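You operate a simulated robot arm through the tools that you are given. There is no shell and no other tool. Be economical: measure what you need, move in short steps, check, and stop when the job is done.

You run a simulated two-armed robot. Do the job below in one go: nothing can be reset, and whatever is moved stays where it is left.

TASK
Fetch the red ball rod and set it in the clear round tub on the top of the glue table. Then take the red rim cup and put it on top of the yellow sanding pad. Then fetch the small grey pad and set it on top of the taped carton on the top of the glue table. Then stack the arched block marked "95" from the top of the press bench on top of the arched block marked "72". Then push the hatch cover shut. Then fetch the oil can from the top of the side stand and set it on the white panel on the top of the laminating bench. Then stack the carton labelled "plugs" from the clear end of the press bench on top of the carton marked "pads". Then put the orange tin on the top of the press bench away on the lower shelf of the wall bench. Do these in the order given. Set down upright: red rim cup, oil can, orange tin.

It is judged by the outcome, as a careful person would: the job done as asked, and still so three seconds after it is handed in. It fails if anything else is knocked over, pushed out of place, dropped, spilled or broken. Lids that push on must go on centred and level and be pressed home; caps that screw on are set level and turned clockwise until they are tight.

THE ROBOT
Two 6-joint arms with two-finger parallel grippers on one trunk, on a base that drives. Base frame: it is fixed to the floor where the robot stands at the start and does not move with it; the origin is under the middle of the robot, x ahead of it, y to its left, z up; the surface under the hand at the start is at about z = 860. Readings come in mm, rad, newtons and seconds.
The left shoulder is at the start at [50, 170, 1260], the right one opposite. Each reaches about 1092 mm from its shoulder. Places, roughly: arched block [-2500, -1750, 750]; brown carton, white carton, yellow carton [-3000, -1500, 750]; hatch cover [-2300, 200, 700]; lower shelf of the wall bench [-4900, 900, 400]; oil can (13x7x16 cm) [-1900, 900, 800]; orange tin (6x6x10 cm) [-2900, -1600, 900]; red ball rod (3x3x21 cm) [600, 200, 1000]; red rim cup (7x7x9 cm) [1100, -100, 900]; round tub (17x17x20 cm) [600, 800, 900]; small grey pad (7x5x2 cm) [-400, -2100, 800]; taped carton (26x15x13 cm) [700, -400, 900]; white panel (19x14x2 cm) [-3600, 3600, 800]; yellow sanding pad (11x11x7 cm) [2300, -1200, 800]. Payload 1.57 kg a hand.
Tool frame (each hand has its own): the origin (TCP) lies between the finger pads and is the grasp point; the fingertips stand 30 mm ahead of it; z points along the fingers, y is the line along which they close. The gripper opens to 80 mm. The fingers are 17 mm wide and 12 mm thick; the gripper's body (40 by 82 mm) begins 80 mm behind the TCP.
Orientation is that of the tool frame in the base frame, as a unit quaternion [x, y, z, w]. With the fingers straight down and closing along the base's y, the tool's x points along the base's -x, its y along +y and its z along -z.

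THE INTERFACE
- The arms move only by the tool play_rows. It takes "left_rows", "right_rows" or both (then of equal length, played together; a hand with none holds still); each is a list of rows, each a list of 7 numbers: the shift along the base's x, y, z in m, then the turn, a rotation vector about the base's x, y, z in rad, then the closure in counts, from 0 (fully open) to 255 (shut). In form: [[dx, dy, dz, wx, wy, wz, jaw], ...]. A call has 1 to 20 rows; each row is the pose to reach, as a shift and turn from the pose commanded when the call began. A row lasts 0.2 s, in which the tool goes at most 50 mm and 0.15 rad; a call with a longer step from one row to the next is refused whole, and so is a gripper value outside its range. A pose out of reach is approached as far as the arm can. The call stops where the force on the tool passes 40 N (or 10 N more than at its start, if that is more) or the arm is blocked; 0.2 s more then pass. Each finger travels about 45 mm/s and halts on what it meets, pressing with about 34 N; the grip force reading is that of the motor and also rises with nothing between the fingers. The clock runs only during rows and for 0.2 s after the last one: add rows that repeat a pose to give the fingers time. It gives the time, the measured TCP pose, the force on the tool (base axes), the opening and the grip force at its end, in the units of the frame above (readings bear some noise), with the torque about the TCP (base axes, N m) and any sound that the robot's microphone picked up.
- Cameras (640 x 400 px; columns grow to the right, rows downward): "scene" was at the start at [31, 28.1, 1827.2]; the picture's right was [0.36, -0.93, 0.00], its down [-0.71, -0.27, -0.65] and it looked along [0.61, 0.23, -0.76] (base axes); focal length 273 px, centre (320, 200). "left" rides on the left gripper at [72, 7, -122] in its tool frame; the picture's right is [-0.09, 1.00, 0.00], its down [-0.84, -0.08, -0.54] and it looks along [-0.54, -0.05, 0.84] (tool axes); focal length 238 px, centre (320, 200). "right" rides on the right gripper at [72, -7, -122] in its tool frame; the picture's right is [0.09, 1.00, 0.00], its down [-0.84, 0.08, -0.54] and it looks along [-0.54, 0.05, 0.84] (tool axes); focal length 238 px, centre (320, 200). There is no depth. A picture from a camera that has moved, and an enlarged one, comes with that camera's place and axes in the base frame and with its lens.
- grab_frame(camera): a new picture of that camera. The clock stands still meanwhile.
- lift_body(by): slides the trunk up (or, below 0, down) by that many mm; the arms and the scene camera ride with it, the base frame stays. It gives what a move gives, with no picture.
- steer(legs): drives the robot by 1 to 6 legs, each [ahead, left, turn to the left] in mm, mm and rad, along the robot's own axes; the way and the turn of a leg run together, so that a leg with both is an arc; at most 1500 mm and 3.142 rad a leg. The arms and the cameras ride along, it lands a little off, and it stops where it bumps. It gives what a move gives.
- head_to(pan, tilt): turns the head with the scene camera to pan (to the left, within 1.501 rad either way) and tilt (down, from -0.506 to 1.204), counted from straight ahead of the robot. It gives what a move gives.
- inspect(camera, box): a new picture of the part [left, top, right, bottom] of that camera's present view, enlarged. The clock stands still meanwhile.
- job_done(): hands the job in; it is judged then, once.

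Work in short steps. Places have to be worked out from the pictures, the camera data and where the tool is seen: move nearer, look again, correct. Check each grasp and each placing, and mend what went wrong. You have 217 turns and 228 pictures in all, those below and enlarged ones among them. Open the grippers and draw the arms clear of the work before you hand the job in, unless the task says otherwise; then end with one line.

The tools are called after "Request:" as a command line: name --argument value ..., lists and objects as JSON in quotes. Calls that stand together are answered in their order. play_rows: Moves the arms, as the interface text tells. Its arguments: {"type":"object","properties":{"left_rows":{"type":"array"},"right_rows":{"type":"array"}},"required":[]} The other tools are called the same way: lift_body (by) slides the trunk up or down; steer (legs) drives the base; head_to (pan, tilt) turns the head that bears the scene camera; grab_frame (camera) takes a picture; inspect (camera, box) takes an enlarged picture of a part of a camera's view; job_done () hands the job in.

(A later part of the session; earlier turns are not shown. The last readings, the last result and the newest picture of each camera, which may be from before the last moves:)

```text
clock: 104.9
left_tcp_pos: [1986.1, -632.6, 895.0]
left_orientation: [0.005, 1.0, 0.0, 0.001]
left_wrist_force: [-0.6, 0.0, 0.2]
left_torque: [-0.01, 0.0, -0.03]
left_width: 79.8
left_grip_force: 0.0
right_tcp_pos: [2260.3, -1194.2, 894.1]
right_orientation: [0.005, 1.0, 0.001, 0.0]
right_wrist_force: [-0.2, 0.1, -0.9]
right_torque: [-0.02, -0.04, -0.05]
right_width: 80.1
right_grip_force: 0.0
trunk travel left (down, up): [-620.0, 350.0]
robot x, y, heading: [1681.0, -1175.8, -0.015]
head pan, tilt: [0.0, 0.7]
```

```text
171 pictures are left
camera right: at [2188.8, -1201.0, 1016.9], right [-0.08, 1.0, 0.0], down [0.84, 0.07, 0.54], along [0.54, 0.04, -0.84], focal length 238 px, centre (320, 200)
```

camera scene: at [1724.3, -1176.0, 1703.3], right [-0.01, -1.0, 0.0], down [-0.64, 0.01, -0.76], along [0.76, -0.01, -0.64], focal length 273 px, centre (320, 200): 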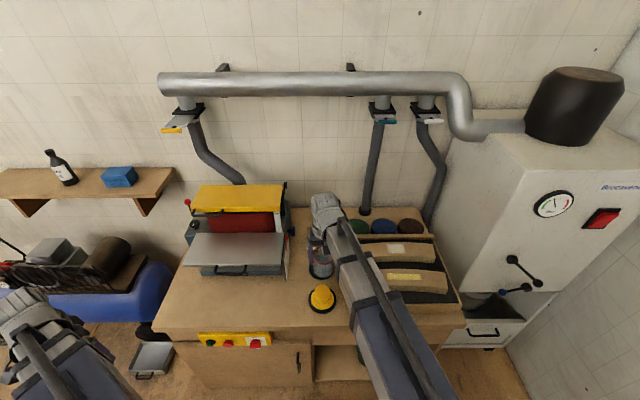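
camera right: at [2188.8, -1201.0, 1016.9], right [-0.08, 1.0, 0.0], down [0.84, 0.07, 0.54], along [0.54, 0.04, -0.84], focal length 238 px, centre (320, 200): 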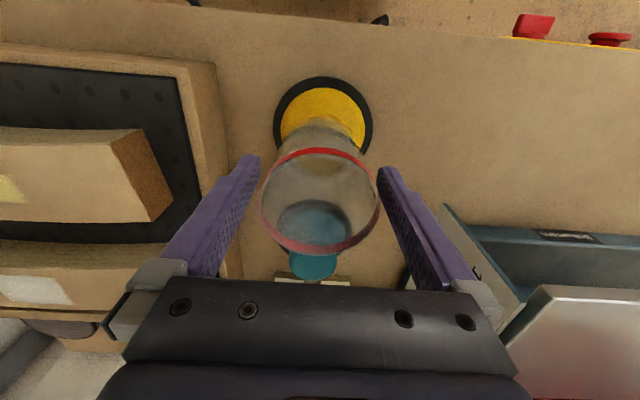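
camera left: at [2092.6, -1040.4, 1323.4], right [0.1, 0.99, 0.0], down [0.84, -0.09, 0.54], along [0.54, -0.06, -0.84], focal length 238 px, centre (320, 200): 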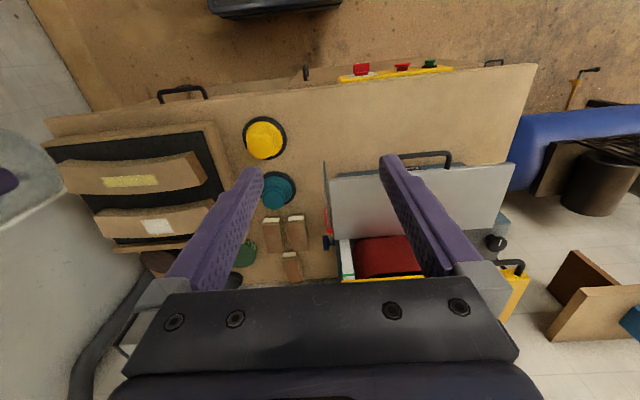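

The cup stands free. I raise the trunk and check the result.

Request:
lift_body --by 250

Request:
inspect --camera "scene" --box '[260, 250, 400, 360]'

Request:
grab_frame --camera "right"

```text
clock: 107.5
left_tcp_pos: [1985.8, -632.2, 1144.8]
left_orientation: [0.005, 1.0, 0.001, 0.001]
left_wrist_force: [-0.1, 0.1, 0.5]
left_torque: [0.02, 0.0, 0.01]
left_width: 80.2
left_grip_force: 0.0
right_tcp_pos: [2259.8, -1192.6, 1144.9]
right_orientation: [0.005, 1.0, 0.0, 0.0]
right_wrist_force: [-0.6, 0.4, 0.5]
right_torque: [-0.01, -0.03, 0.0]
right_width: 80.0
right_grip_force: 0.0
trunk travel left (down, up): [-870.0, 100.0]
robot x, y, heading: [1681.3, -1176.1, -0.007]
head pan, tilt: [0.0, 0.7]
```

```text
3.64 times, centred on (330, 305) of scene
camera zoom: at [1724.4, -1175.9, 1835.2], right [-0.01, -1.0, 0.0], down [-0.64, 0.01, -0.76], along [0.76, -0.01, -0.64], focal length 993 px, centre (284, -182)
```

zoom: 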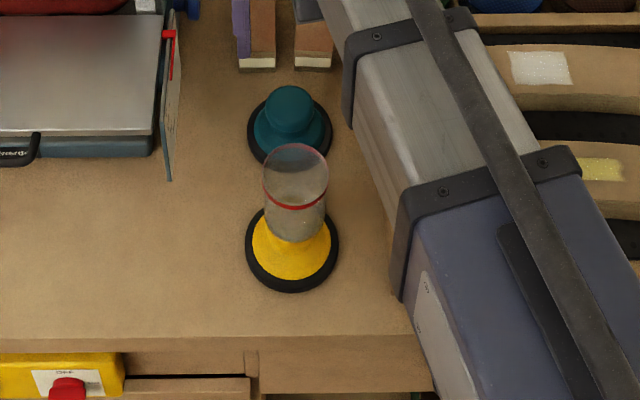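

```text
169 pictures are left
camera right: at [2188.8, -1200.9, 1266.8], right [-0.08, 1.0, 0.0], down [0.84, 0.07, 0.54], along [0.54, 0.04, -0.84], focal length 238 px, centre (320, 200)
```

right: 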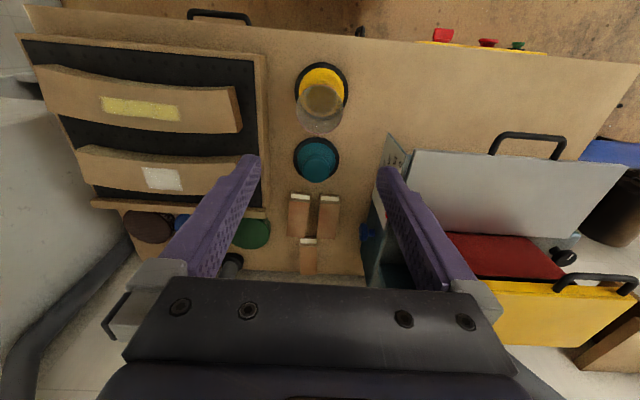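

The cup is standing on the pad. I tuck both arms and drive to the small side bench for the grey pad.

Request:
play_rows --left_rows '[[0.022, -0.02, 0, 0, 0, 0, 0], [0.052, -0.05, 0, 0, 0, 0, 0], [0.082, -0.08, 0, 0, 0, 0, 0], [0.107, -0.115, 0, 0, 0, 0, 0], [0.127, -0.155, 0, 0, 0, 0, 0], [0.144, -0.195, 0, 0, 0, 0, 0], [0.157, -0.237, 0, 0, 0, 0, 0], [0.168, -0.28, 0, 0, 0, 0, 0], [0.175, -0.325, 0, 0, 0, 0, 0], [0.175, -0.37, 0, 0, 0, 0, 0], [0.175, -0.4, 0, 0, 0, 0, 0]]' --right_rows '[[-0.03, -0.03, 0, 0, 0, 0, 0], [-0.06, -0.06, 0, 0, 0, 0, 0], [-0.09, -0.09, 0, 0, 0, 0, 0], [-0.11, -0.11, 0, 0, 0, 0, 0], [-0.11, -0.11, 0, 0, 0, 0, 0], [-0.11, -0.11, 0, 0, 0, 0, 0], [-0.11, -0.11, 0, 0, 0, 0, 0], [-0.11, -0.11, 0, 0, 0, 0, 0], [-0.11, -0.11, 0, 0, 0, 0, 0], [-0.11, -0.11, 0, 0, 0, 0, 0], [-0.11, -0.11, 0, 0, 0, 0, 0]]'

Request:
steer --legs '[[0, -90, 0.012], [-1400, 0, 0], [-280, 0, 0], [0, 0, -1.571], [0, -420, 0]]'

Request:
grab_frame --camera "scene"

```text
clock: 109.9
left_tcp_pos: [2159.3, -1034.2, 1144.9]
left_orientation: [0.005, 1.0, 0.0, 0.001]
left_wrist_force: [0.0, -0.3, 0.7]
left_torque: [0.01, 0.03, -0.03]
left_width: 80.0
left_grip_force: 0.0
left hand out of reach, approached as far as the arm can: row 2, 9
right_tcp_pos: [2151.6, -1304.8, 1144.3]
right_orientation: [0.005, 1.0, 0.0, -0.001]
right_wrist_force: [0.3, 0.3, 0.9]
right_torque: [0.01, 0.05, -0.02]
right_width: 80.0
right_grip_force: 0.1
trunk travel left (down, up): [-870.0, 100.0]
robot x, y, heading: [1679.8, -1173.7, -0.008]
head pan, tilt: [0.0, 0.7]
```

```text
clock: 125.1
left_tcp_pos: [-261.9, -1745.3, 1144.5]
left_orientation: [0.699, 0.715, 0.0, 0.001]
left_wrist_force: [-0.2, 0.7, 0.4]
left_torque: [0.03, -0.01, 0.01]
left_width: 80.2
left_grip_force: 0.1
right_tcp_pos: [-533.7, -1748.8, 1145.9]
right_orientation: [0.698, 0.716, 0.0, -0.001]
right_wrist_force: [0.3, -0.2, -1.0]
right_torque: [0.04, -0.03, 0.0]
right_width: 79.9
right_grip_force: 0.1
trunk travel left (down, up): [-870.0, 100.0]
robot x, y, heading: [-418.3, -1274.0, -1.546]
head pan, tilt: [0.0, 0.7]
```

```text
168 pictures are left
camera scene: at [-422.6, -1317.9, 1835.3], right [-1.0, -0.02, 0.0], down [-0.02, 0.64, -0.76], along [0.02, -0.76, -0.64], focal length 273 px, centre (320, 200)
```

scene: 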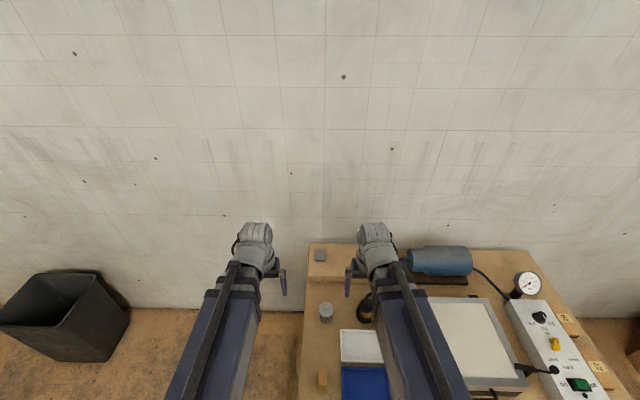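

Request:
inspect --camera "scene" --box '[280, 230, 400, 320]'

Request:
grab_frame --camera "right"

Request:
grab_frame --camera "left"

```text
4.44 times, centred on (340, 275) of scene
camera zoom: at [-422.6, -1317.9, 1835.3], right [-1.0, -0.02, 0.0], down [-0.02, 0.64, -0.76], along [0.02, -0.76, -0.64], focal length 1214 px, centre (231, -133)
```

zoom: 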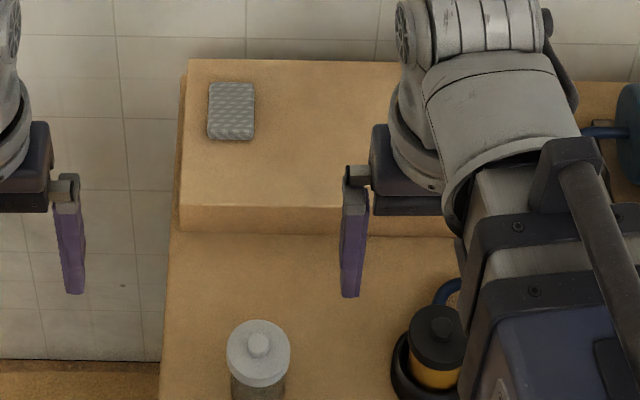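

```text
166 pictures are left
camera right: at [-541.6, -1679.0, 1266.8], right [0.99, 0.12, 0.0], down [0.1, -0.84, 0.54], along [0.06, -0.54, -0.84], focal length 238 px, centre (320, 200)
```

right: 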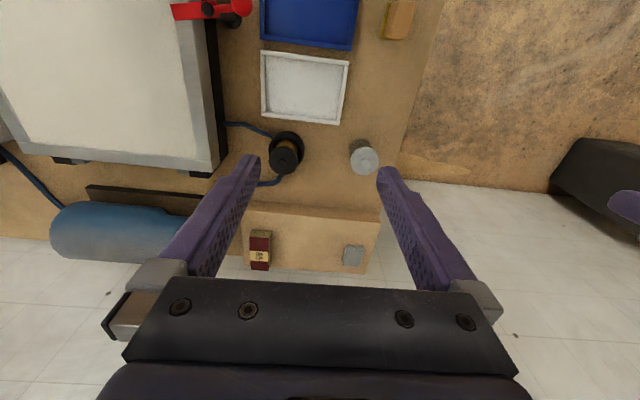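

```text
165 pictures are left
camera left: at [-257.7, -1672.2, 1266.4], right [1.0, -0.07, 0.0], down [-0.06, -0.84, 0.54], along [-0.04, -0.54, -0.84], focal length 238 px, centre (320, 200)
```

left: 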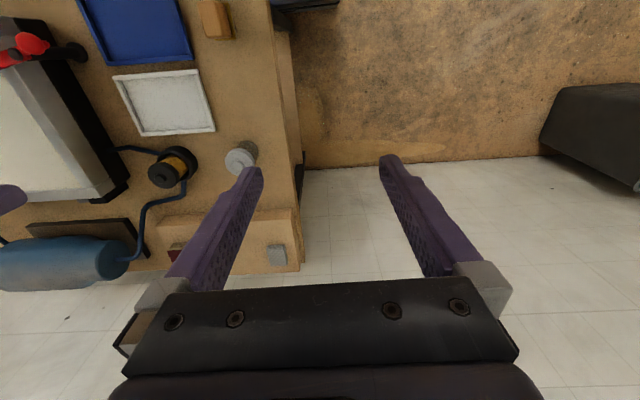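

The pad is at about (-405,-2130), with its top near 820. I reach with the left hand and tilt the right hand up and away so it stays clear of the bench items.

Request:
play_rows --left_rows '[[-0.014, -0.038, 0, 0, 0, -0.005, 0], [-0.028, -0.077, 0, 0, 0, -0.01, 0], [-0.043, -0.115, 0, 0, 0, -0.015, 0], [-0.057, -0.154, 0, 0, 0, -0.02, 0], [-0.072, -0.192, 0, 0, 0, -0.025, 0], [-0.086, -0.231, 0, 0, 0, -0.025, 0], [-0.1, -0.27, 0, 0, 0, -0.025, 0], [-0.114, -0.308, 0, 0, 0, -0.025, 0], [-0.129, -0.346, 0, 0, 0, -0.025, 0], [-0.143, -0.385, 0, 0, 0, -0.025, 0], [-0.143, -0.385, 0, 0, 0, -0.025, 0]]' --right_rows '[[-0.02, -0.0288, 0.002, -0.12, 0, 0, 0], [-0.04, -0.057, 0.007, -0.24, 0, 0, 0], [-0.06, -0.0846, 0.0154, -0.36, 0, 0, 0], [-0.08, -0.111, 0.027, -0.48, 0, 0, 0], [-0.08, -0.1355, 0.042, -0.6, 0, 0, 0], [-0.08, -0.158, 0.0595, -0.72, 0, 0, 0], [-0.08, -0.1787, 0.0798, -0.84, 0, 0, 0], [-0.08, -0.1966, 0.1023, -0.96, 0, 0, 0], [-0.08, -0.2117, 0.1268, -1.08, 0, 0, 0], [-0.08, -0.2237, 0.153, -1.2, 0, 0, 0], [-0.08, -0.2237, 0.153, -1.2, 0, 0, 0]]'

Request:
grab_frame --camera "left"

Request:
grab_frame --camera "scene"

```text
clock: 127.5
left_tcp_pos: [-405.1, -2134.5, 1145.1]
left_orientation: [0.707, 0.707, -0.001, 0.0]
left_wrist_force: [0.3, 0.5, 0.6]
left_torque: [-0.01, -0.01, 0.0]
left_width: 79.8
left_grip_force: 0.1
right_tcp_pos: [-612.9, -1968.4, 1287.0]
right_orientation: [0.576, 0.589, -0.406, 0.395]
right_wrist_force: [0.1, 0.5, -0.3]
right_torque: [-0.02, -0.02, -0.01]
right_width: 79.9
right_grip_force: 0.0
right hand out of reach, approached as far as the arm can: row 5, 6, 7, 8, 9, 10, 11
trunk travel left (down, up): [-870.0, 100.0]
robot x, y, heading: [-419.2, -1272.3, -1.544]
head pan, tilt: [0.0, 0.7]
```

```text
164 pictures are left
camera left: at [-398.6, -2061.1, 1266.6], right [1.0, -0.09, 0.0], down [-0.08, -0.84, 0.54], along [-0.05, -0.54, -0.84], focal length 238 px, centre (320, 200)
```

left: 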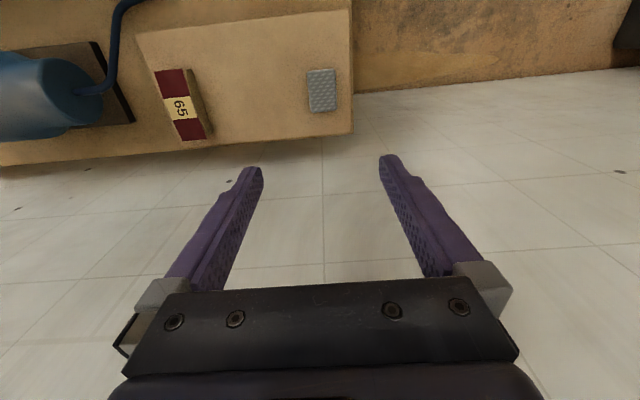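

```text
163 pictures are left
camera scene: at [-421.0, -1317.0, 1835.3], right [-1.0, -0.02, 0.0], down [-0.02, 0.64, -0.77], along [0.02, -0.77, -0.64], focal length 273 px, centre (320, 200)
```

scene: 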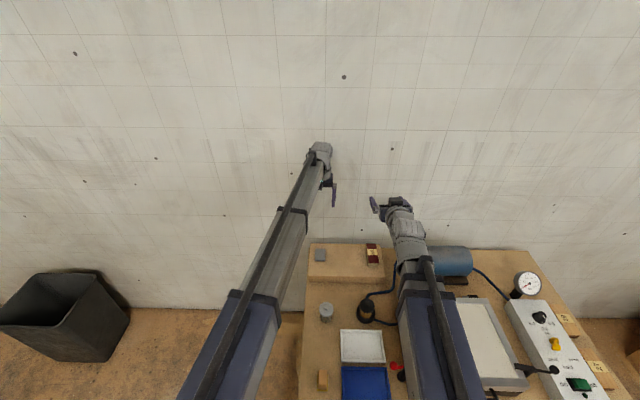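

The pad is at about (-401,-2124). I correct the position and lower 220 mm for a closer look.

Request:
play_rows --left_rows '[[0.004, 0.01, 0, 0, 0, 0, 0], [0.004, 0.01, 0, 0, 0, 0, 0]]'

Request:
lift_body --by -220

Request:
grab_frame --camera "left"

Request:
grab_frame --camera "scene"

```text
clock: 128.1
left_tcp_pos: [-401.0, -2124.1, 1144.9]
left_orientation: [0.707, 0.707, 0.0, 0.0]
left_wrist_force: [0.1, -0.7, 0.4]
left_torque: [-0.01, 0.01, -0.02]
left_width: 80.0
left_grip_force: 0.2
right_tcp_pos: [-612.9, -1969.6, 1284.9]
right_orientation: [0.577, 0.591, -0.404, 0.394]
right_wrist_force: [-0.1, -0.4, 0.0]
right_torque: [0.02, -0.02, 0.0]
right_width: 80.0
right_grip_force: 0.1
trunk travel left (down, up): [-870.0, 100.0]
robot x, y, heading: [-423.1, -1272.3, -1.549]
head pan, tilt: [0.0, 0.7]
```

```text
clock: 130.4
left_tcp_pos: [-400.6, -2123.0, 925.7]
left_orientation: [0.707, 0.707, -0.001, 0.0]
left_wrist_force: [0.6, 0.1, -1.1]
left_torque: [-0.04, 0.02, 0.02]
left_width: 80.1
left_grip_force: 0.0
right_tcp_pos: [-613.1, -1969.3, 1066.1]
right_orientation: [0.577, 0.59, -0.405, 0.394]
right_wrist_force: [-0.1, 0.4, -0.4]
right_torque: [0.03, -0.04, -0.01]
right_width: 80.0
right_grip_force: 0.1
trunk travel left (down, up): [-650.0, 320.0]
robot x, y, heading: [-422.8, -1273.0, -1.549]
head pan, tilt: [0.0, 0.7]
```

```text
162 pictures are left
camera left: at [-394.0, -2050.2, 1046.3], right [1.0, -0.09, 0.0], down [-0.08, -0.84, 0.54], along [-0.05, -0.54, -0.84], focal length 238 px, centre (320, 200)
```

left: 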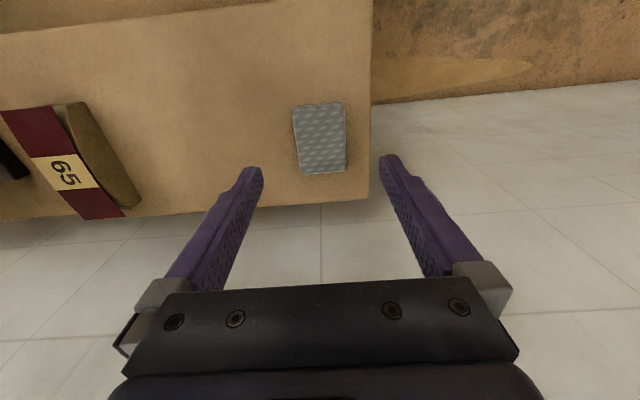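

```text
161 pictures are left
camera scene: at [-421.3, -1317.8, 1615.3], right [-1.0, -0.02, 0.0], down [-0.02, 0.64, -0.76], along [0.02, -0.76, -0.64], focal length 273 px, centre (320, 200)
```

scene: 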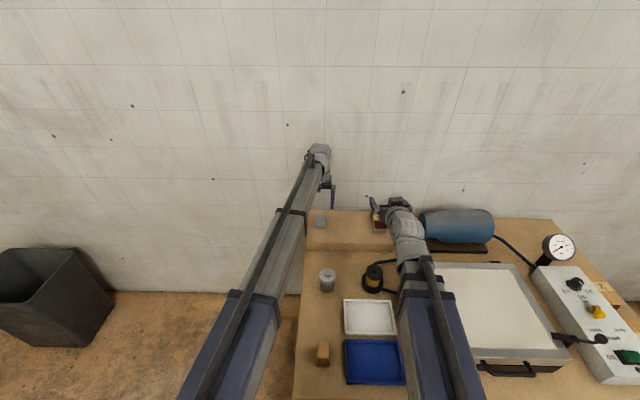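

It is aligned. I lower 86 mm, so the tips come just above the block surface, and close gently.

Request:
lift_body --by -86

Request:
grab_frame --camera "left"

```text
clock: 131.7
left_tcp_pos: [-400.9, -2124.1, 838.5]
left_orientation: [0.707, 0.707, -0.001, 0.002]
left_wrist_force: [-0.1, -6.5, 18.0]
left_torque: [-0.09, 0.09, -0.02]
left_width: 80.3
left_grip_force: 0.1
right_tcp_pos: [-612.3, -1969.3, 980.5]
right_orientation: [0.576, 0.59, -0.405, 0.395]
right_wrist_force: [-0.7, 0.3, 0.1]
right_torque: [-0.01, -0.02, 0.02]
right_width: 80.1
right_grip_force: 0.0
trunk travel left (down, up): [-564.0, 406.0]
robot x, y, heading: [-421.1, -1274.3, -1.551]
head pan, tilt: [0.0, 0.7]
```

```text
160 pictures are left
camera left: at [-394.0, -2050.0, 961.3], right [1.0, -0.09, 0.0], down [-0.08, -0.83, 0.55], along [-0.05, -0.54, -0.84], focal length 238 px, centre (320, 200)
```

left: 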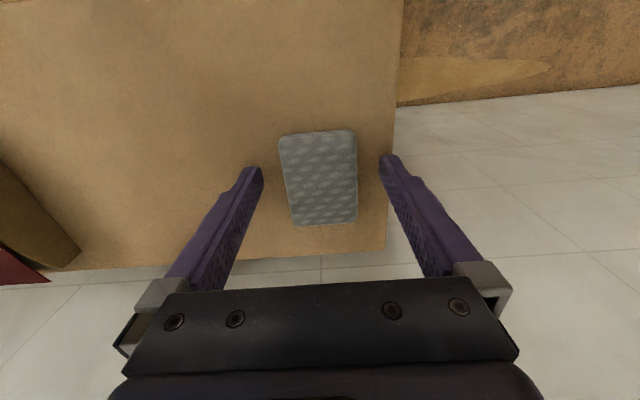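

The tips just touch the block. I raise 2 mm and close.

Request:
lift_body --by 2.5

Request:
play_rows --left_rows '[[0, 0, 0, 0, 0, 0, 100], [0, 0, 0, 0, 0, 0, 220], [0, 0, 0, 0, 0, 0, 220], [0, 0, 0, 0, 0, 0, 220], [0, 0, 0, 0, 0, 0, 220]]'

Request:
lift_body --by 100

Request:
grab_frame --camera "left"

```text
clock: 132.2
left_tcp_pos: [-401.5, -2121.9, 842.5]
left_orientation: [0.707, 0.707, 0.0, 0.001]
left_wrist_force: [0.6, 0.7, -0.4]
left_torque: [0.01, -0.02, -0.02]
left_width: 80.1
left_grip_force: 0.1
right_tcp_pos: [-612.4, -1969.6, 981.4]
right_orientation: [0.577, 0.59, -0.405, 0.394]
right_wrist_force: [0.1, 0.2, 0.0]
right_torque: [0.0, 0.01, 0.01]
right_width: 79.7
right_grip_force: 0.1
trunk travel left (down, up): [-566.0, 404.0]
robot x, y, heading: [-421.3, -1274.0, -1.548]
head pan, tilt: [0.0, 0.7]
```

```text
clock: 133.4
left_tcp_pos: [-400.3, -2122.3, 841.4]
left_orientation: [0.707, 0.707, -0.001, 0.001]
left_wrist_force: [-0.3, 0.6, -0.8]
left_torque: [-0.02, 0.01, 0.05]
left_width: 46.2
left_grip_force: 33.5
right_tcp_pos: [-612.8, -1970.9, 980.7]
right_orientation: [0.576, 0.591, -0.404, 0.394]
right_wrist_force: [-0.2, -0.2, -0.8]
right_torque: [0.02, -0.03, 0.0]
right_width: 80.1
right_grip_force: 0.0
trunk travel left (down, up): [-566.0, 404.0]
robot x, y, heading: [-424.8, -1273.1, -1.541]
head pan, tilt: [0.0, 0.7]
```

```text
clock: 134.7
left_tcp_pos: [-400.7, -2121.8, 941.1]
left_orientation: [0.707, 0.708, -0.002, 0.002]
left_wrist_force: [-0.9, 0.1, 0.6]
left_torque: [-0.01, 0.0, -0.01]
left_width: 46.7
left_grip_force: 34.3
right_tcp_pos: [-614.1, -1969.5, 1081.5]
right_orientation: [0.577, 0.59, -0.405, 0.393]
right_wrist_force: [0.1, 0.1, 0.5]
right_torque: [0.01, 0.01, 0.0]
right_width: 80.0
right_grip_force: 0.0
trunk travel left (down, up): [-666.0, 304.0]
robot x, y, heading: [-422.7, -1276.0, -1.55]
head pan, tilt: [0.0, 0.7]
```

```text
159 pictures are left
camera left: at [-394.0, -2050.4, 1062.5], right [1.0, -0.09, 0.0], down [-0.08, -0.84, 0.54], along [-0.05, -0.54, -0.84], focal length 238 px, centre (320, 200)
```

left: 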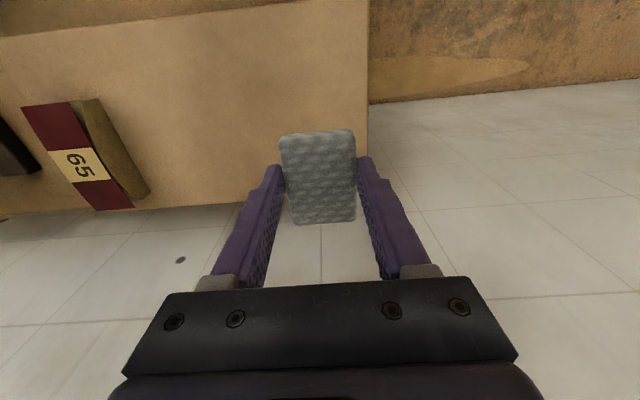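

The pad is held. I lift, tuck both arms, and then drive round to the far side of the glue table again.

Request:
lift_body --by 260

Request:
play_rows --left_rows '[[0.01, 0.038, 0, 0, 0, 0, 220], [0.02, 0.077, 0, 0, 0, 0, 220], [0.03, 0.115, 0, 0, 0, 0, 220], [0.04, 0.154, 0, 0, 0, 0, 220], [0.05, 0.192, 0, 0, 0, 0, 220], [0.06, 0.231, 0, 0, 0, 0, 220], [0.07, 0.27, 0, 0, 0, 0, 220], [0.08, 0.308, 0, 0, 0, 0, 220], [0.09, 0.346, 0, 0, 0, 0, 220], [0.1, 0.37, 0, 0, 0, 0, 220]]' --right_rows '[[0, 0.012, -0.0262, 0.12, 0, 0, 0], [0, 0.0271, -0.0507, 0.24, 0, 0, 0], [0, 0.045, -0.0732, 0.36, 0, 0, 0], [0, 0.0657, -0.0935, 0.48, 0, 0, 0], [0, 0.0882, -0.111, 0.6, 0, 0, 0], [0, 0.1127, -0.126, 0.72, 0, 0, 0], [0.02, 0.139, -0.1376, 0.84, 0, 0, 0], [0.04, 0.1667, -0.146, 0.96, 0, 0, 0], [0.06, 0.195, -0.151, 1.08, 0, 0, 0], [0.08, 0.2237, -0.153, 1.2, 0, 0, 0]]'

Request:
steer --legs '[[0, 430, 0], [0, 0, 1.548], [1500, 0, 0], [130, 0, 0], [0, 0, 3.14], [0, -960, 0]]'

Request:
grab_frame --camera "scene"

Request:
grab_frame --camera "left"

```text
clock: 137.4
left_tcp_pos: [-400.5, -2122.9, 1201.4]
left_orientation: [0.707, 0.707, -0.001, 0.0]
left_wrist_force: [-0.4, -0.1, -0.3]
left_torque: [-0.01, -0.01, -0.03]
left_width: 46.3
left_grip_force: 33.8
right_tcp_pos: [-613.0, -1968.7, 1341.5]
right_orientation: [0.577, 0.59, -0.405, 0.394]
right_wrist_force: [0.1, -0.5, -0.1]
right_torque: [0.0, 0.0, 0.0]
right_width: 80.2
right_grip_force: 0.0
trunk travel left (down, up): [-926.0, 44.0]
robot x, y, heading: [-420.0, -1272.6, -1.542]
head pan, tilt: [0.0, 0.7]
```

```text
clock: 139.6
left_tcp_pos: [-300.9, -1749.0, 1201.0]
left_orientation: [0.708, 0.706, -0.001, 0.001]
left_wrist_force: [0.2, 0.5, 0.5]
left_torque: [0.0, -0.03, 0.0]
left_width: 46.6
left_grip_force: 33.8
left hand out of reach, approached as far as the arm can: row 2, 3, 4
right_tcp_pos: [-533.8, -1745.1, 1201.2]
right_orientation: [0.698, 0.716, 0.0, -0.001]
right_wrist_force: [-0.3, 0.0, 0.7]
right_torque: [-0.01, 0.01, -0.02]
right_width: 80.0
right_grip_force: 0.1
right hand out of reach, approached as far as the arm can: row 2, 3, 4, 5, 6, 7, 8, 9, 10
trunk travel left (down, up): [-926.0, 44.0]
robot x, y, heading: [-418.0, -1272.3, -1.55]
head pan, tilt: [0.0, 0.7]
```

```text
clock: 165.8
left_tcp_pos: [1174.5, -510.9, 1201.0]
left_orientation: [1.0, -0.018, -0.001, 0.0]
left_wrist_force: [-0.7, -0.4, 0.6]
left_torque: [-0.01, -0.01, 0.0]
left_width: 46.6
left_grip_force: 34.0
right_tcp_pos: [1189.2, -277.7, 1201.6]
right_orientation: [1.0, -0.006, 0.0, -0.001]
right_wrist_force: [0.8, -0.3, 0.3]
right_torque: [-0.01, 0.03, -0.01]
right_width: 79.9
right_grip_force: 0.0
trunk travel left (down, up): [-926.0, 44.0]
robot x, y, heading: [1657.1, -408.7, 3.128]
head pan, tilt: [0.0, 0.7]
```

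```text
158 pictures are left
camera scene: at [1609.4, -407.4, 1891.8], right [0.01, 1.0, 0.0], down [0.64, -0.01, -0.76], along [-0.76, 0.01, -0.64], focal length 273 px, centre (320, 200)
```

scene: 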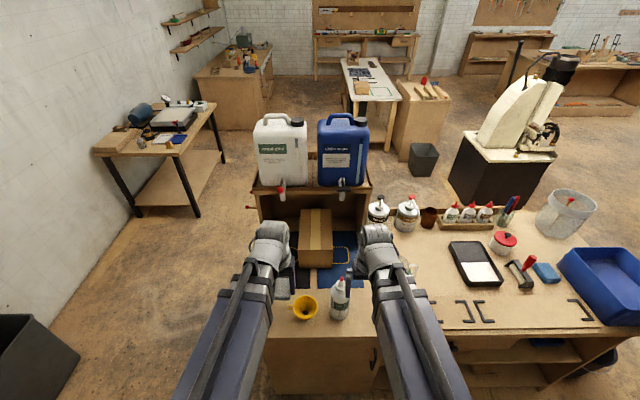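

```text
157 pictures are left
camera left: at [1246.1, -518.9, 1322.8], right [-0.13, -0.99, 0.0], down [-0.83, 0.11, 0.54], along [-0.54, 0.07, -0.84], focal length 238 px, centre (320, 200)
```

left: 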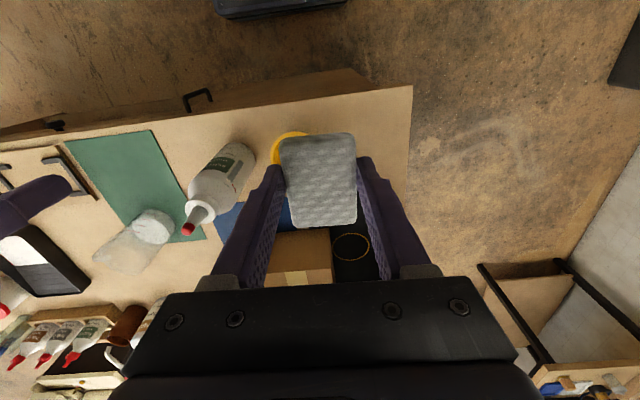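

Request:
inspect --camera "scene" --box '[240, 170, 400, 330]'

```text
2.50 times, centred on (320, 250) of scene
camera zoom: at [1609.4, -407.4, 1891.8], right [0.01, 1.0, 0.0], down [0.64, -0.01, -0.76], along [-0.76, 0.01, -0.64], focal length 683 px, centre (320, 75)
```

zoom: 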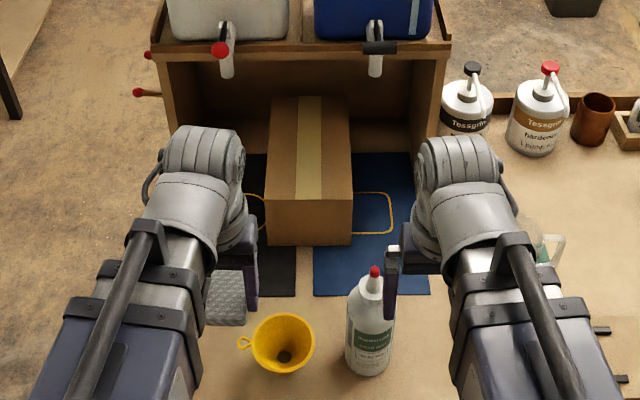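

The carton's near edge is at x≈859, its top at z≈990 and its centre at y≈-415, with its rear half under the jug stand. I take the pad over the free front part, at (785,-415).

Request:
play_rows --left_rows '[[-0.039, 0.01, 0, 0, 0, 0, 220], [-0.078, 0.02, 0, 0, 0, 0, 220], [-0.117, 0.029, 0, 0, 0, 0, 220], [-0.156, 0.039, 0, 0, 0, 0, 220], [-0.195, 0.048, 0, 0, 0, 0, 220], [-0.233, 0.058, 0, 0, 0, 0, 220], [-0.272, 0.067, 0, 0, 0, 0, 220], [-0.31, 0.077, 0, 0, 0, 0, 220], [-0.35, 0.086, 0, 0, 0, 0, 220], [-0.385, 0.096, 0, 0, 0, 0, 220], [-0.385, 0.096, 0, 0, 0, 0, 220]]'

Request:
grab_frame --camera "left"

Request:
grab_frame --camera "scene"

```text
clock: 168.2
left_tcp_pos: [787.5, -414.2, 1201.9]
left_orientation: [1.0, -0.018, -0.001, 0.0]
left_wrist_force: [0.5, -0.8, -0.2]
left_torque: [0.02, 0.0, -0.01]
left_width: 46.5
left_grip_force: 34.1
right_tcp_pos: [1188.8, -278.5, 1202.5]
right_orientation: [1.0, -0.005, -0.001, 0.0]
right_wrist_force: [-0.4, -0.8, 0.1]
right_torque: [-0.03, 0.0, -0.02]
right_width: 79.8
right_grip_force: 0.0
trunk travel left (down, up): [-926.0, 44.0]
robot x, y, heading: [1656.9, -411.3, 3.131]
head pan, tilt: [0.0, 0.7]
```

```text
155 pictures are left
camera left: at [859.4, -423.1, 1323.1], right [-0.13, -0.99, 0.0], down [-0.83, 0.11, 0.54], along [-0.54, 0.07, -0.84], focal length 238 px, centre (320, 200)
```

left: 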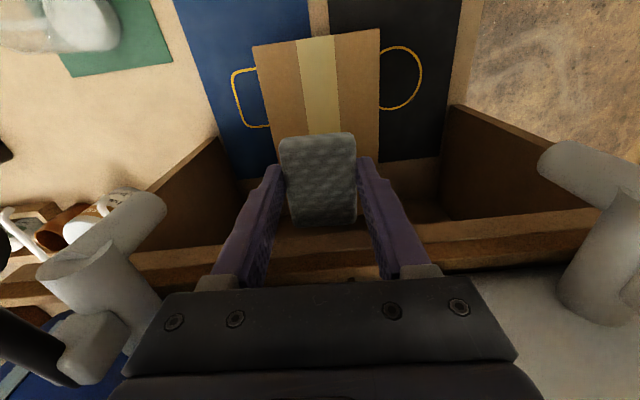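

```text
154 pictures are left
camera scene: at [1610.1, -408.2, 1891.8], right [0.01, 1.0, 0.0], down [0.64, -0.01, -0.77], along [-0.77, 0.01, -0.64], focal length 273 px, centre (320, 200)
```

scene: 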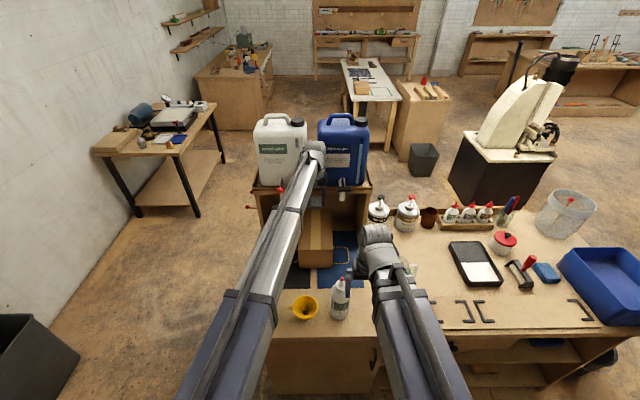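

The stand's lip is at x≈715–730, so I shift 20 mm towards the front for clearance and lower 155 mm.

Request:
play_rows --left_rows '[[0.02, -0.002, 0, 0, 0, 0, 220], [0.02, -0.002, 0, 0, 0, 0, 220]]'

Request:
lift_body --by -155

Request:
grab_frame --camera "left"

```text
clock: 168.8
left_tcp_pos: [808.4, -417.6, 1201.3]
left_orientation: [1.0, -0.018, -0.001, 0.0]
left_wrist_force: [-0.6, 0.9, -0.4]
left_torque: [-0.03, -0.03, -0.02]
left_width: 46.4
left_grip_force: 33.7
right_tcp_pos: [1187.1, -278.4, 1201.5]
right_orientation: [1.0, -0.006, 0.0, -0.001]
right_wrist_force: [0.1, -1.3, 0.8]
right_torque: [0.02, -0.04, 0.02]
right_width: 80.0
right_grip_force: 0.1
trunk travel left (down, up): [-926.0, 44.0]
robot x, y, heading: [1657.5, -408.9, 3.13]
head pan, tilt: [0.0, 0.7]
```

```text
clock: 170.6
left_tcp_pos: [808.6, -417.4, 1046.7]
left_orientation: [1.0, -0.018, -0.001, 0.0]
left_wrist_force: [0.5, 0.6, 0.6]
left_torque: [-0.02, 0.02, 0.0]
left_width: 46.7
left_grip_force: 34.3
right_tcp_pos: [1187.2, -277.3, 1045.4]
right_orientation: [1.0, -0.005, -0.001, 0.0]
right_wrist_force: [0.1, 1.2, -0.2]
right_torque: [-0.04, -0.01, -0.01]
right_width: 79.8
right_grip_force: 0.0
trunk travel left (down, up): [-771.0, 199.0]
robot x, y, heading: [1656.0, -409.1, 3.126]
head pan, tilt: [0.0, 0.7]
```

```text
153 pictures are left
camera left: at [880.5, -425.9, 1167.8], right [-0.13, -0.99, 0.0], down [-0.83, 0.11, 0.54], along [-0.54, 0.07, -0.84], focal length 238 px, centre (320, 200)
```

left: 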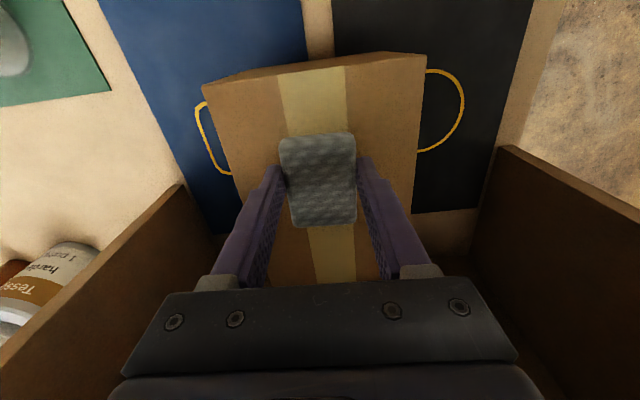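

Well placed over the carton's tape. I lower in small steps until contact.

Request:
lift_body --by -18

Request:
lift_body --by -5

```text
clock: 171.3
left_tcp_pos: [809.0, -417.7, 1028.2]
left_orientation: [1.0, -0.019, -0.001, 0.0]
left_wrist_force: [-0.4, 0.1, -0.5]
left_torque: [-0.03, -0.01, 0.0]
left_width: 46.6
left_grip_force: 33.6
right_tcp_pos: [1188.3, -277.3, 1028.5]
right_orientation: [1.0, -0.007, -0.001, 0.001]
right_wrist_force: [0.6, 0.3, -0.7]
right_torque: [0.0, 0.03, 0.01]
right_width: 80.2
right_grip_force: 0.1
trunk travel left (down, up): [-753.0, 217.0]
robot x, y, heading: [1656.1, -407.8, 3.125]
head pan, tilt: [0.0, 0.7]
```

```text
clock: 171.8
left_tcp_pos: [808.0, -416.4, 1024.1]
left_orientation: [1.0, -0.018, -0.001, 0.0]
left_wrist_force: [-2.4, -0.4, 10.7]
left_torque: [0.03, 0.1, 0.0]
left_width: 46.4
left_grip_force: 34.7
right_tcp_pos: [1188.5, -278.2, 1024.0]
right_orientation: [1.0, -0.007, -0.001, 0.0]
right_wrist_force: [-0.3, 0.2, 0.2]
right_torque: [0.0, 0.0, -0.02]
right_width: 80.3
right_grip_force: 0.0
trunk travel left (down, up): [-748.0, 222.0]
robot x, y, heading: [1655.1, -406.9, 3.132]
head pan, tilt: [0.0, 0.7]
```

Contact at about 11 N. I release and then rise.

Request:
play_rows --left_rows '[[0, 0, 0, 0, 0, 0, 150], [0, 0, 0, 0, 0, 0, 80], [0, 0, 0, 0, 0, 0, 0], [0, 0, 0, 0, 0, 0, 0], [0, 0, 0, 0, 0, 0, 0]]'

Request:
lift_body --by 170

Request:
grab_frame --camera "left"

```text
clock: 173.0
left_tcp_pos: [808.0, -417.4, 1023.6]
left_orientation: [1.0, -0.019, -0.002, 0.0]
left_wrist_force: [0.3, 0.4, -0.2]
left_torque: [0.04, 0.0, -0.02]
left_width: 79.8
left_grip_force: 0.0
right_tcp_pos: [1188.0, -278.6, 1023.4]
right_orientation: [1.0, -0.006, 0.0, -0.001]
right_wrist_force: [-0.5, 0.3, 0.1]
right_torque: [-0.01, 0.02, -0.02]
right_width: 80.2
right_grip_force: 0.0
trunk travel left (down, up): [-748.0, 222.0]
robot x, y, heading: [1655.0, -412.3, 3.134]
head pan, tilt: [0.0, 0.7]
```

```text
clock: 174.9
left_tcp_pos: [808.3, -416.3, 1193.7]
left_orientation: [1.0, -0.018, 0.0, 0.001]
left_wrist_force: [-0.2, 0.8, 0.6]
left_torque: [0.01, 0.01, 0.02]
left_width: 79.8
left_grip_force: 0.1
right_tcp_pos: [1188.2, -277.9, 1194.1]
right_orientation: [1.0, -0.006, -0.001, 0.0]
right_wrist_force: [-0.3, -0.1, -0.5]
right_torque: [0.02, 0.02, -0.01]
right_width: 79.9
right_grip_force: 0.1
trunk travel left (down, up): [-918.0, 52.0]
robot x, y, heading: [1656.3, -410.7, 3.128]
head pan, tilt: [0.0, 0.7]
```

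```text
152 pictures are left
camera left: at [880.3, -425.9, 1314.6], right [-0.13, -0.99, 0.0], down [-0.83, 0.11, 0.54], along [-0.54, 0.07, -0.84], focal length 238 px, centre (320, 200)
```

left: 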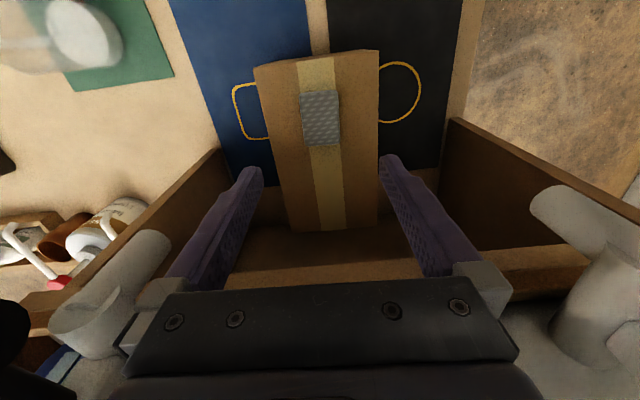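

The pad rests on the carton. Next is the press bench, so I tuck the left arm and drive round towards (-1350,-1270) to look.

Request:
play_rows --left_rows '[[0.039, -0.01, 0, 0, 0, 0, 0], [0.078, -0.02, 0, 0, 0, 0, 0], [0.117, -0.029, 0, 0, 0, 0, 0], [0.156, -0.039, 0, 0, 0, 0, 0], [0.195, -0.048, 0, 0, 0, 0, 0], [0.233, -0.058, 0, 0, 0, 0, 0], [0.272, -0.067, 0, 0, 0, 0, 0], [0.31, -0.077, 0, 0, 0, 0, 0], [0.35, -0.09, 0, 0, 0, 0, 0], [0.37, -0.1, 0, 0, 0, 0, 0]]'

Request:
steer --legs '[[0, 860, 0.013], [1500, 0, 0], [1500, 0, 0]]'

Request:
head_to --pan 0.1 --tilt 0.45

Request:
grab_frame --camera "scene"

```text
clock: 177.1
left_tcp_pos: [1177.6, -518.4, 1193.2]
left_orientation: [1.0, -0.018, -0.001, 0.0]
left_wrist_force: [0.6, 0.6, -0.5]
left_torque: [0.02, -0.02, -0.01]
left_width: 80.2
left_grip_force: 0.1
left hand out of reach, approached as far as the arm can: row 3, 9
right_tcp_pos: [1187.8, -278.1, 1192.9]
right_orientation: [1.0, -0.007, 0.0, 0.0]
right_wrist_force: [0.4, -0.2, 0.0]
right_torque: [-0.03, 0.05, 0.01]
right_width: 79.9
right_grip_force: 0.2
trunk travel left (down, up): [-918.0, 52.0]
robot x, y, heading: [1658.4, -407.7, 3.131]
head pan, tilt: [0.0, 0.7]
```

```text
clock: 195.5
left_tcp_pos: [-1778.1, -1479.3, 1193.0]
left_orientation: [1.0, 0.028, 0.0, 0.001]
left_wrist_force: [0.0, -0.6, 0.7]
left_torque: [0.09, 0.01, 0.0]
left_width: 80.1
left_grip_force: 0.1
right_tcp_pos: [-1790.8, -1237.6, 1193.9]
right_orientation: [0.999, 0.042, 0.0, 0.001]
right_wrist_force: [-0.7, -1.0, 0.1]
right_torque: [0.06, 0.0, 0.0]
right_width: 79.9
right_grip_force: 0.1
trunk travel left (down, up): [-918.0, 52.0]
robot x, y, heading: [-1311.6, -1326.1, -3.056]
head pan, tilt: [0.0, 0.7]
```

```text
clock: 196.3
left_tcp_pos: [-1779.7, -1479.8, 1193.1]
left_orientation: [1.0, 0.029, 0.0, 0.001]
left_wrist_force: [0.3, 0.3, 0.4]
left_torque: [0.01, 0.03, 0.01]
left_width: 79.9
left_grip_force: 0.1
right_tcp_pos: [-1790.8, -1238.4, 1193.7]
right_orientation: [0.999, 0.041, 0.0, 0.0]
right_wrist_force: [0.1, 1.0, 0.7]
right_torque: [0.01, 0.01, 0.03]
right_width: 80.0
right_grip_force: 0.0
trunk travel left (down, up): [-918.0, 52.0]
robot x, y, heading: [-1316.6, -1321.9, -3.061]
head pan, tilt: [0.099, 0.45]
```

```text
151 pictures are left
camera scene: at [-1364.8, -1337.0, 1905.9], right [-0.18, 0.98, 0.0], down [0.43, 0.08, -0.9], along [-0.89, -0.16, -0.44], focal length 273 px, centre (320, 200)
```

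scene: 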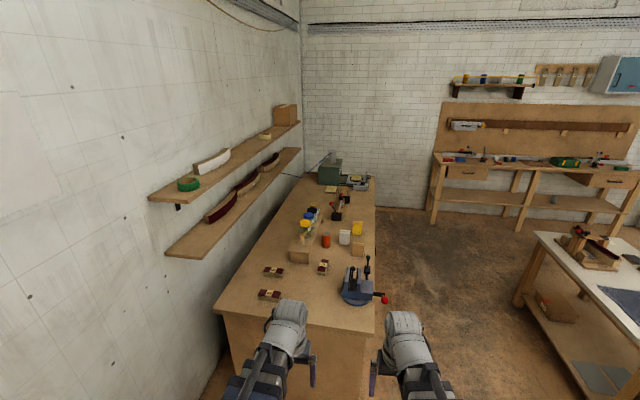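

Request:
inspect --camera "scene" --box '[230, 140, 410, 320]'

Request:
inspect --camera "scene" --box '[240, 240, 360, 310]'

```text
2.22 times, centred on (320, 230) of scene
camera zoom: at [-1364.8, -1337.0, 1905.9], right [-0.18, 0.98, 0.0], down [0.43, 0.08, -0.9], along [-0.89, -0.16, -0.44], focal length 607 px, centre (320, 133)
```

zoom: 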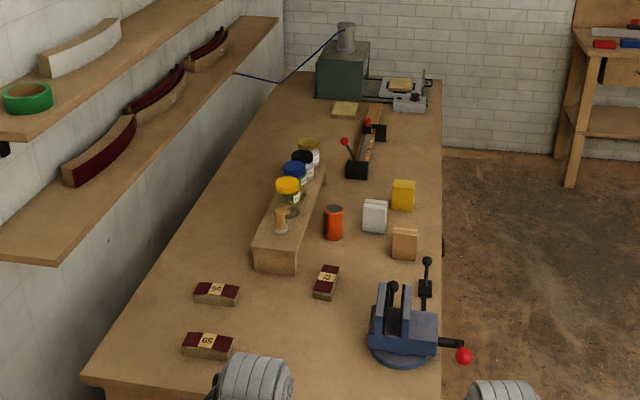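

```text
5.33 times, centred on (300, 275) of scene
camera zoom: at [-1364.8, -1337.0, 1905.9], right [-0.18, 0.98, 0.0], down [0.43, 0.08, -0.9], along [-0.89, -0.16, -0.44], focal length 1457 px, centre (427, -200)
```

zoom: 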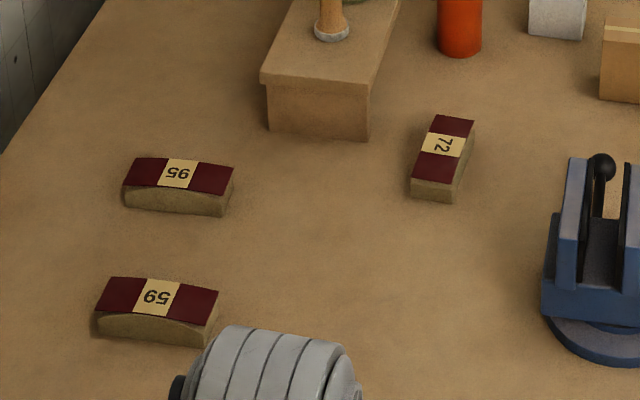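

I see the blocks near the bench's close end, at x≈-2400…-2700. I approach that end face-on for a closer look.

Request:
steer --legs '[[0, 0, -0.08], [0, 230, 0], [540, 0, 0]]'

Request:
head_to --pan 0.0 --tilt 0.75

Request:
grab_frame --camera "scene"

Request:
grab_frame --camera "left"

Request:
grab_frame --camera "right"

```text
clock: 197.3
left_tcp_pos: [-1777.4, -1444.2, 1193.5]
left_orientation: [1.0, 0.0, -0.001, 0.0]
left_wrist_force: [0.0, -0.4, -0.5]
left_torque: [-0.01, 0.01, -0.03]
left_width: 80.2
left_grip_force: 0.1
right_tcp_pos: [-1774.4, -1202.5, 1193.5]
right_orientation: [1.0, 0.013, -0.001, 0.0]
right_wrist_force: [0.1, 0.1, 0.8]
right_torque: [-0.01, 0.0, -0.03]
right_width: 79.9
right_grip_force: 0.0
trunk travel left (down, up): [-918.0, 52.0]
robot x, y, heading: [-1301.1, -1321.2, -3.118]
head pan, tilt: [0.099, 0.45]
stopped in leg 1: the robot was blocked; the commanded pose is now the measured one
```

```text
clock: 198.1
left_tcp_pos: [-1778.0, -1444.7, 1194.1]
left_orientation: [1.0, 0.0, -0.001, 0.0]
left_wrist_force: [-0.8, -0.3, 0.0]
left_torque: [-0.03, -0.01, -0.03]
left_width: 79.9
left_grip_force: 0.0
right_tcp_pos: [-1775.3, -1202.2, 1192.4]
right_orientation: [1.0, 0.013, 0.0, 0.0]
right_wrist_force: [0.0, -0.3, 0.0]
right_torque: [0.01, 0.0, 0.02]
right_width: 80.1
right_grip_force: 0.0
trunk travel left (down, up): [-918.0, 52.0]
robot x, y, heading: [-1303.8, -1316.5, -3.122]
head pan, tilt: [0.0, 0.75]
```

```text
148 pictures are left
camera scene: at [-1347.7, -1317.0, 1879.6], right [-0.02, 1.0, 0.0], down [0.68, 0.02, -0.73], along [-0.73, -0.02, -0.68], focal length 273 px, centre (320, 200)
```

scene: 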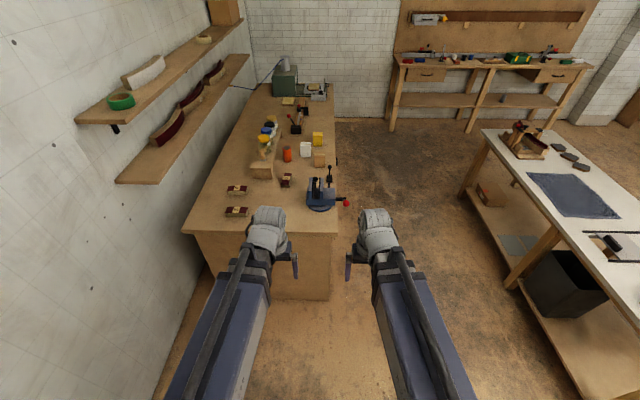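

```text
147 pictures are left
camera left: at [-1705.7, -1450.5, 1314.8], right [-0.09, -1.0, 0.0], down [-0.84, 0.08, 0.54], along [-0.54, 0.05, -0.84], focal length 238 px, centre (320, 200)
```

left: 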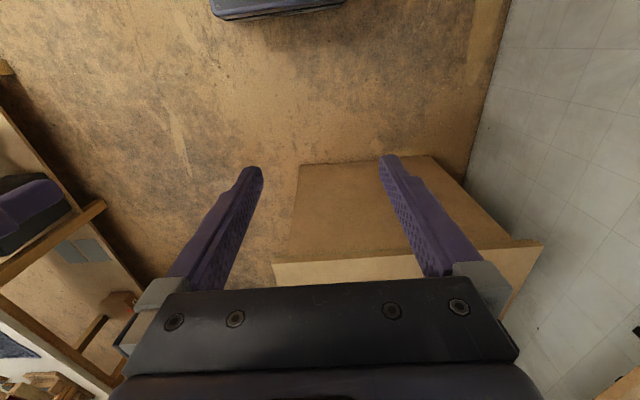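

```text
146 pictures are left
camera right: at [-1703.7, -1196.2, 1315.2], right [0.12, -0.99, 0.0], down [-0.83, -0.1, 0.54], along [-0.54, -0.06, -0.84], focal length 238 px, centre (320, 200)
```

right: 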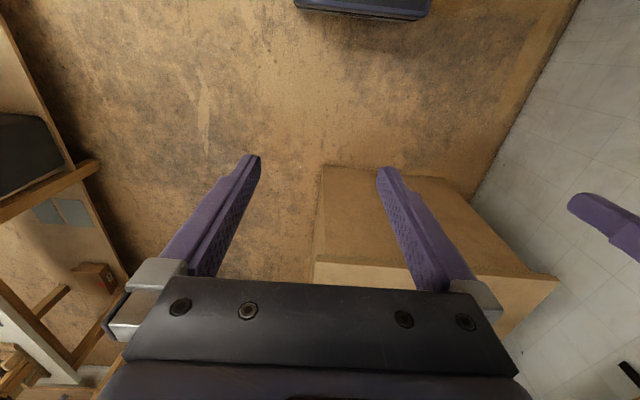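

The turn was blocked, probably by the corner of the small side bench behind-left. I look that way.

Request:
head_to --pan 1.5 --tilt 0.8

Request:
grab_frame --camera "scene"

```text
clock: 199.7
left_tcp_pos: [-1778.0, -1444.4, 1193.2]
left_orientation: [1.0, 0.0, -0.001, 0.0]
left_wrist_force: [0.2, -0.7, -0.2]
left_torque: [-0.02, -0.01, -0.02]
left_width: 79.8
left_grip_force: 0.0
right_tcp_pos: [-1775.9, -1203.8, 1192.4]
right_orientation: [1.0, 0.012, 0.0, 0.0]
right_wrist_force: [0.0, -0.1, 0.1]
right_torque: [0.02, 0.02, -0.02]
right_width: 80.1
right_grip_force: 0.1
trunk travel left (down, up): [-918.0, 52.0]
robot x, y, heading: [-1302.0, -1314.4, -3.121]
head pan, tilt: [1.499, 0.799]
```

```text
145 pictures are left
camera scene: at [-1268.9, -1396.0, 1875.5], right [-1.0, 0.05, 0.0], down [0.03, 0.72, -0.7], along [-0.03, -0.7, -0.72], focal length 273 px, centre (320, 200)
```

scene: 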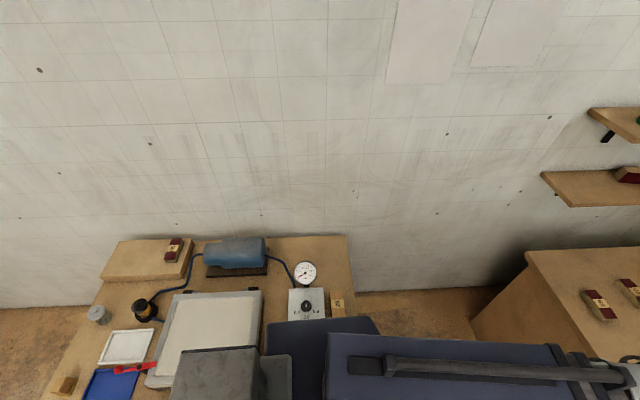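

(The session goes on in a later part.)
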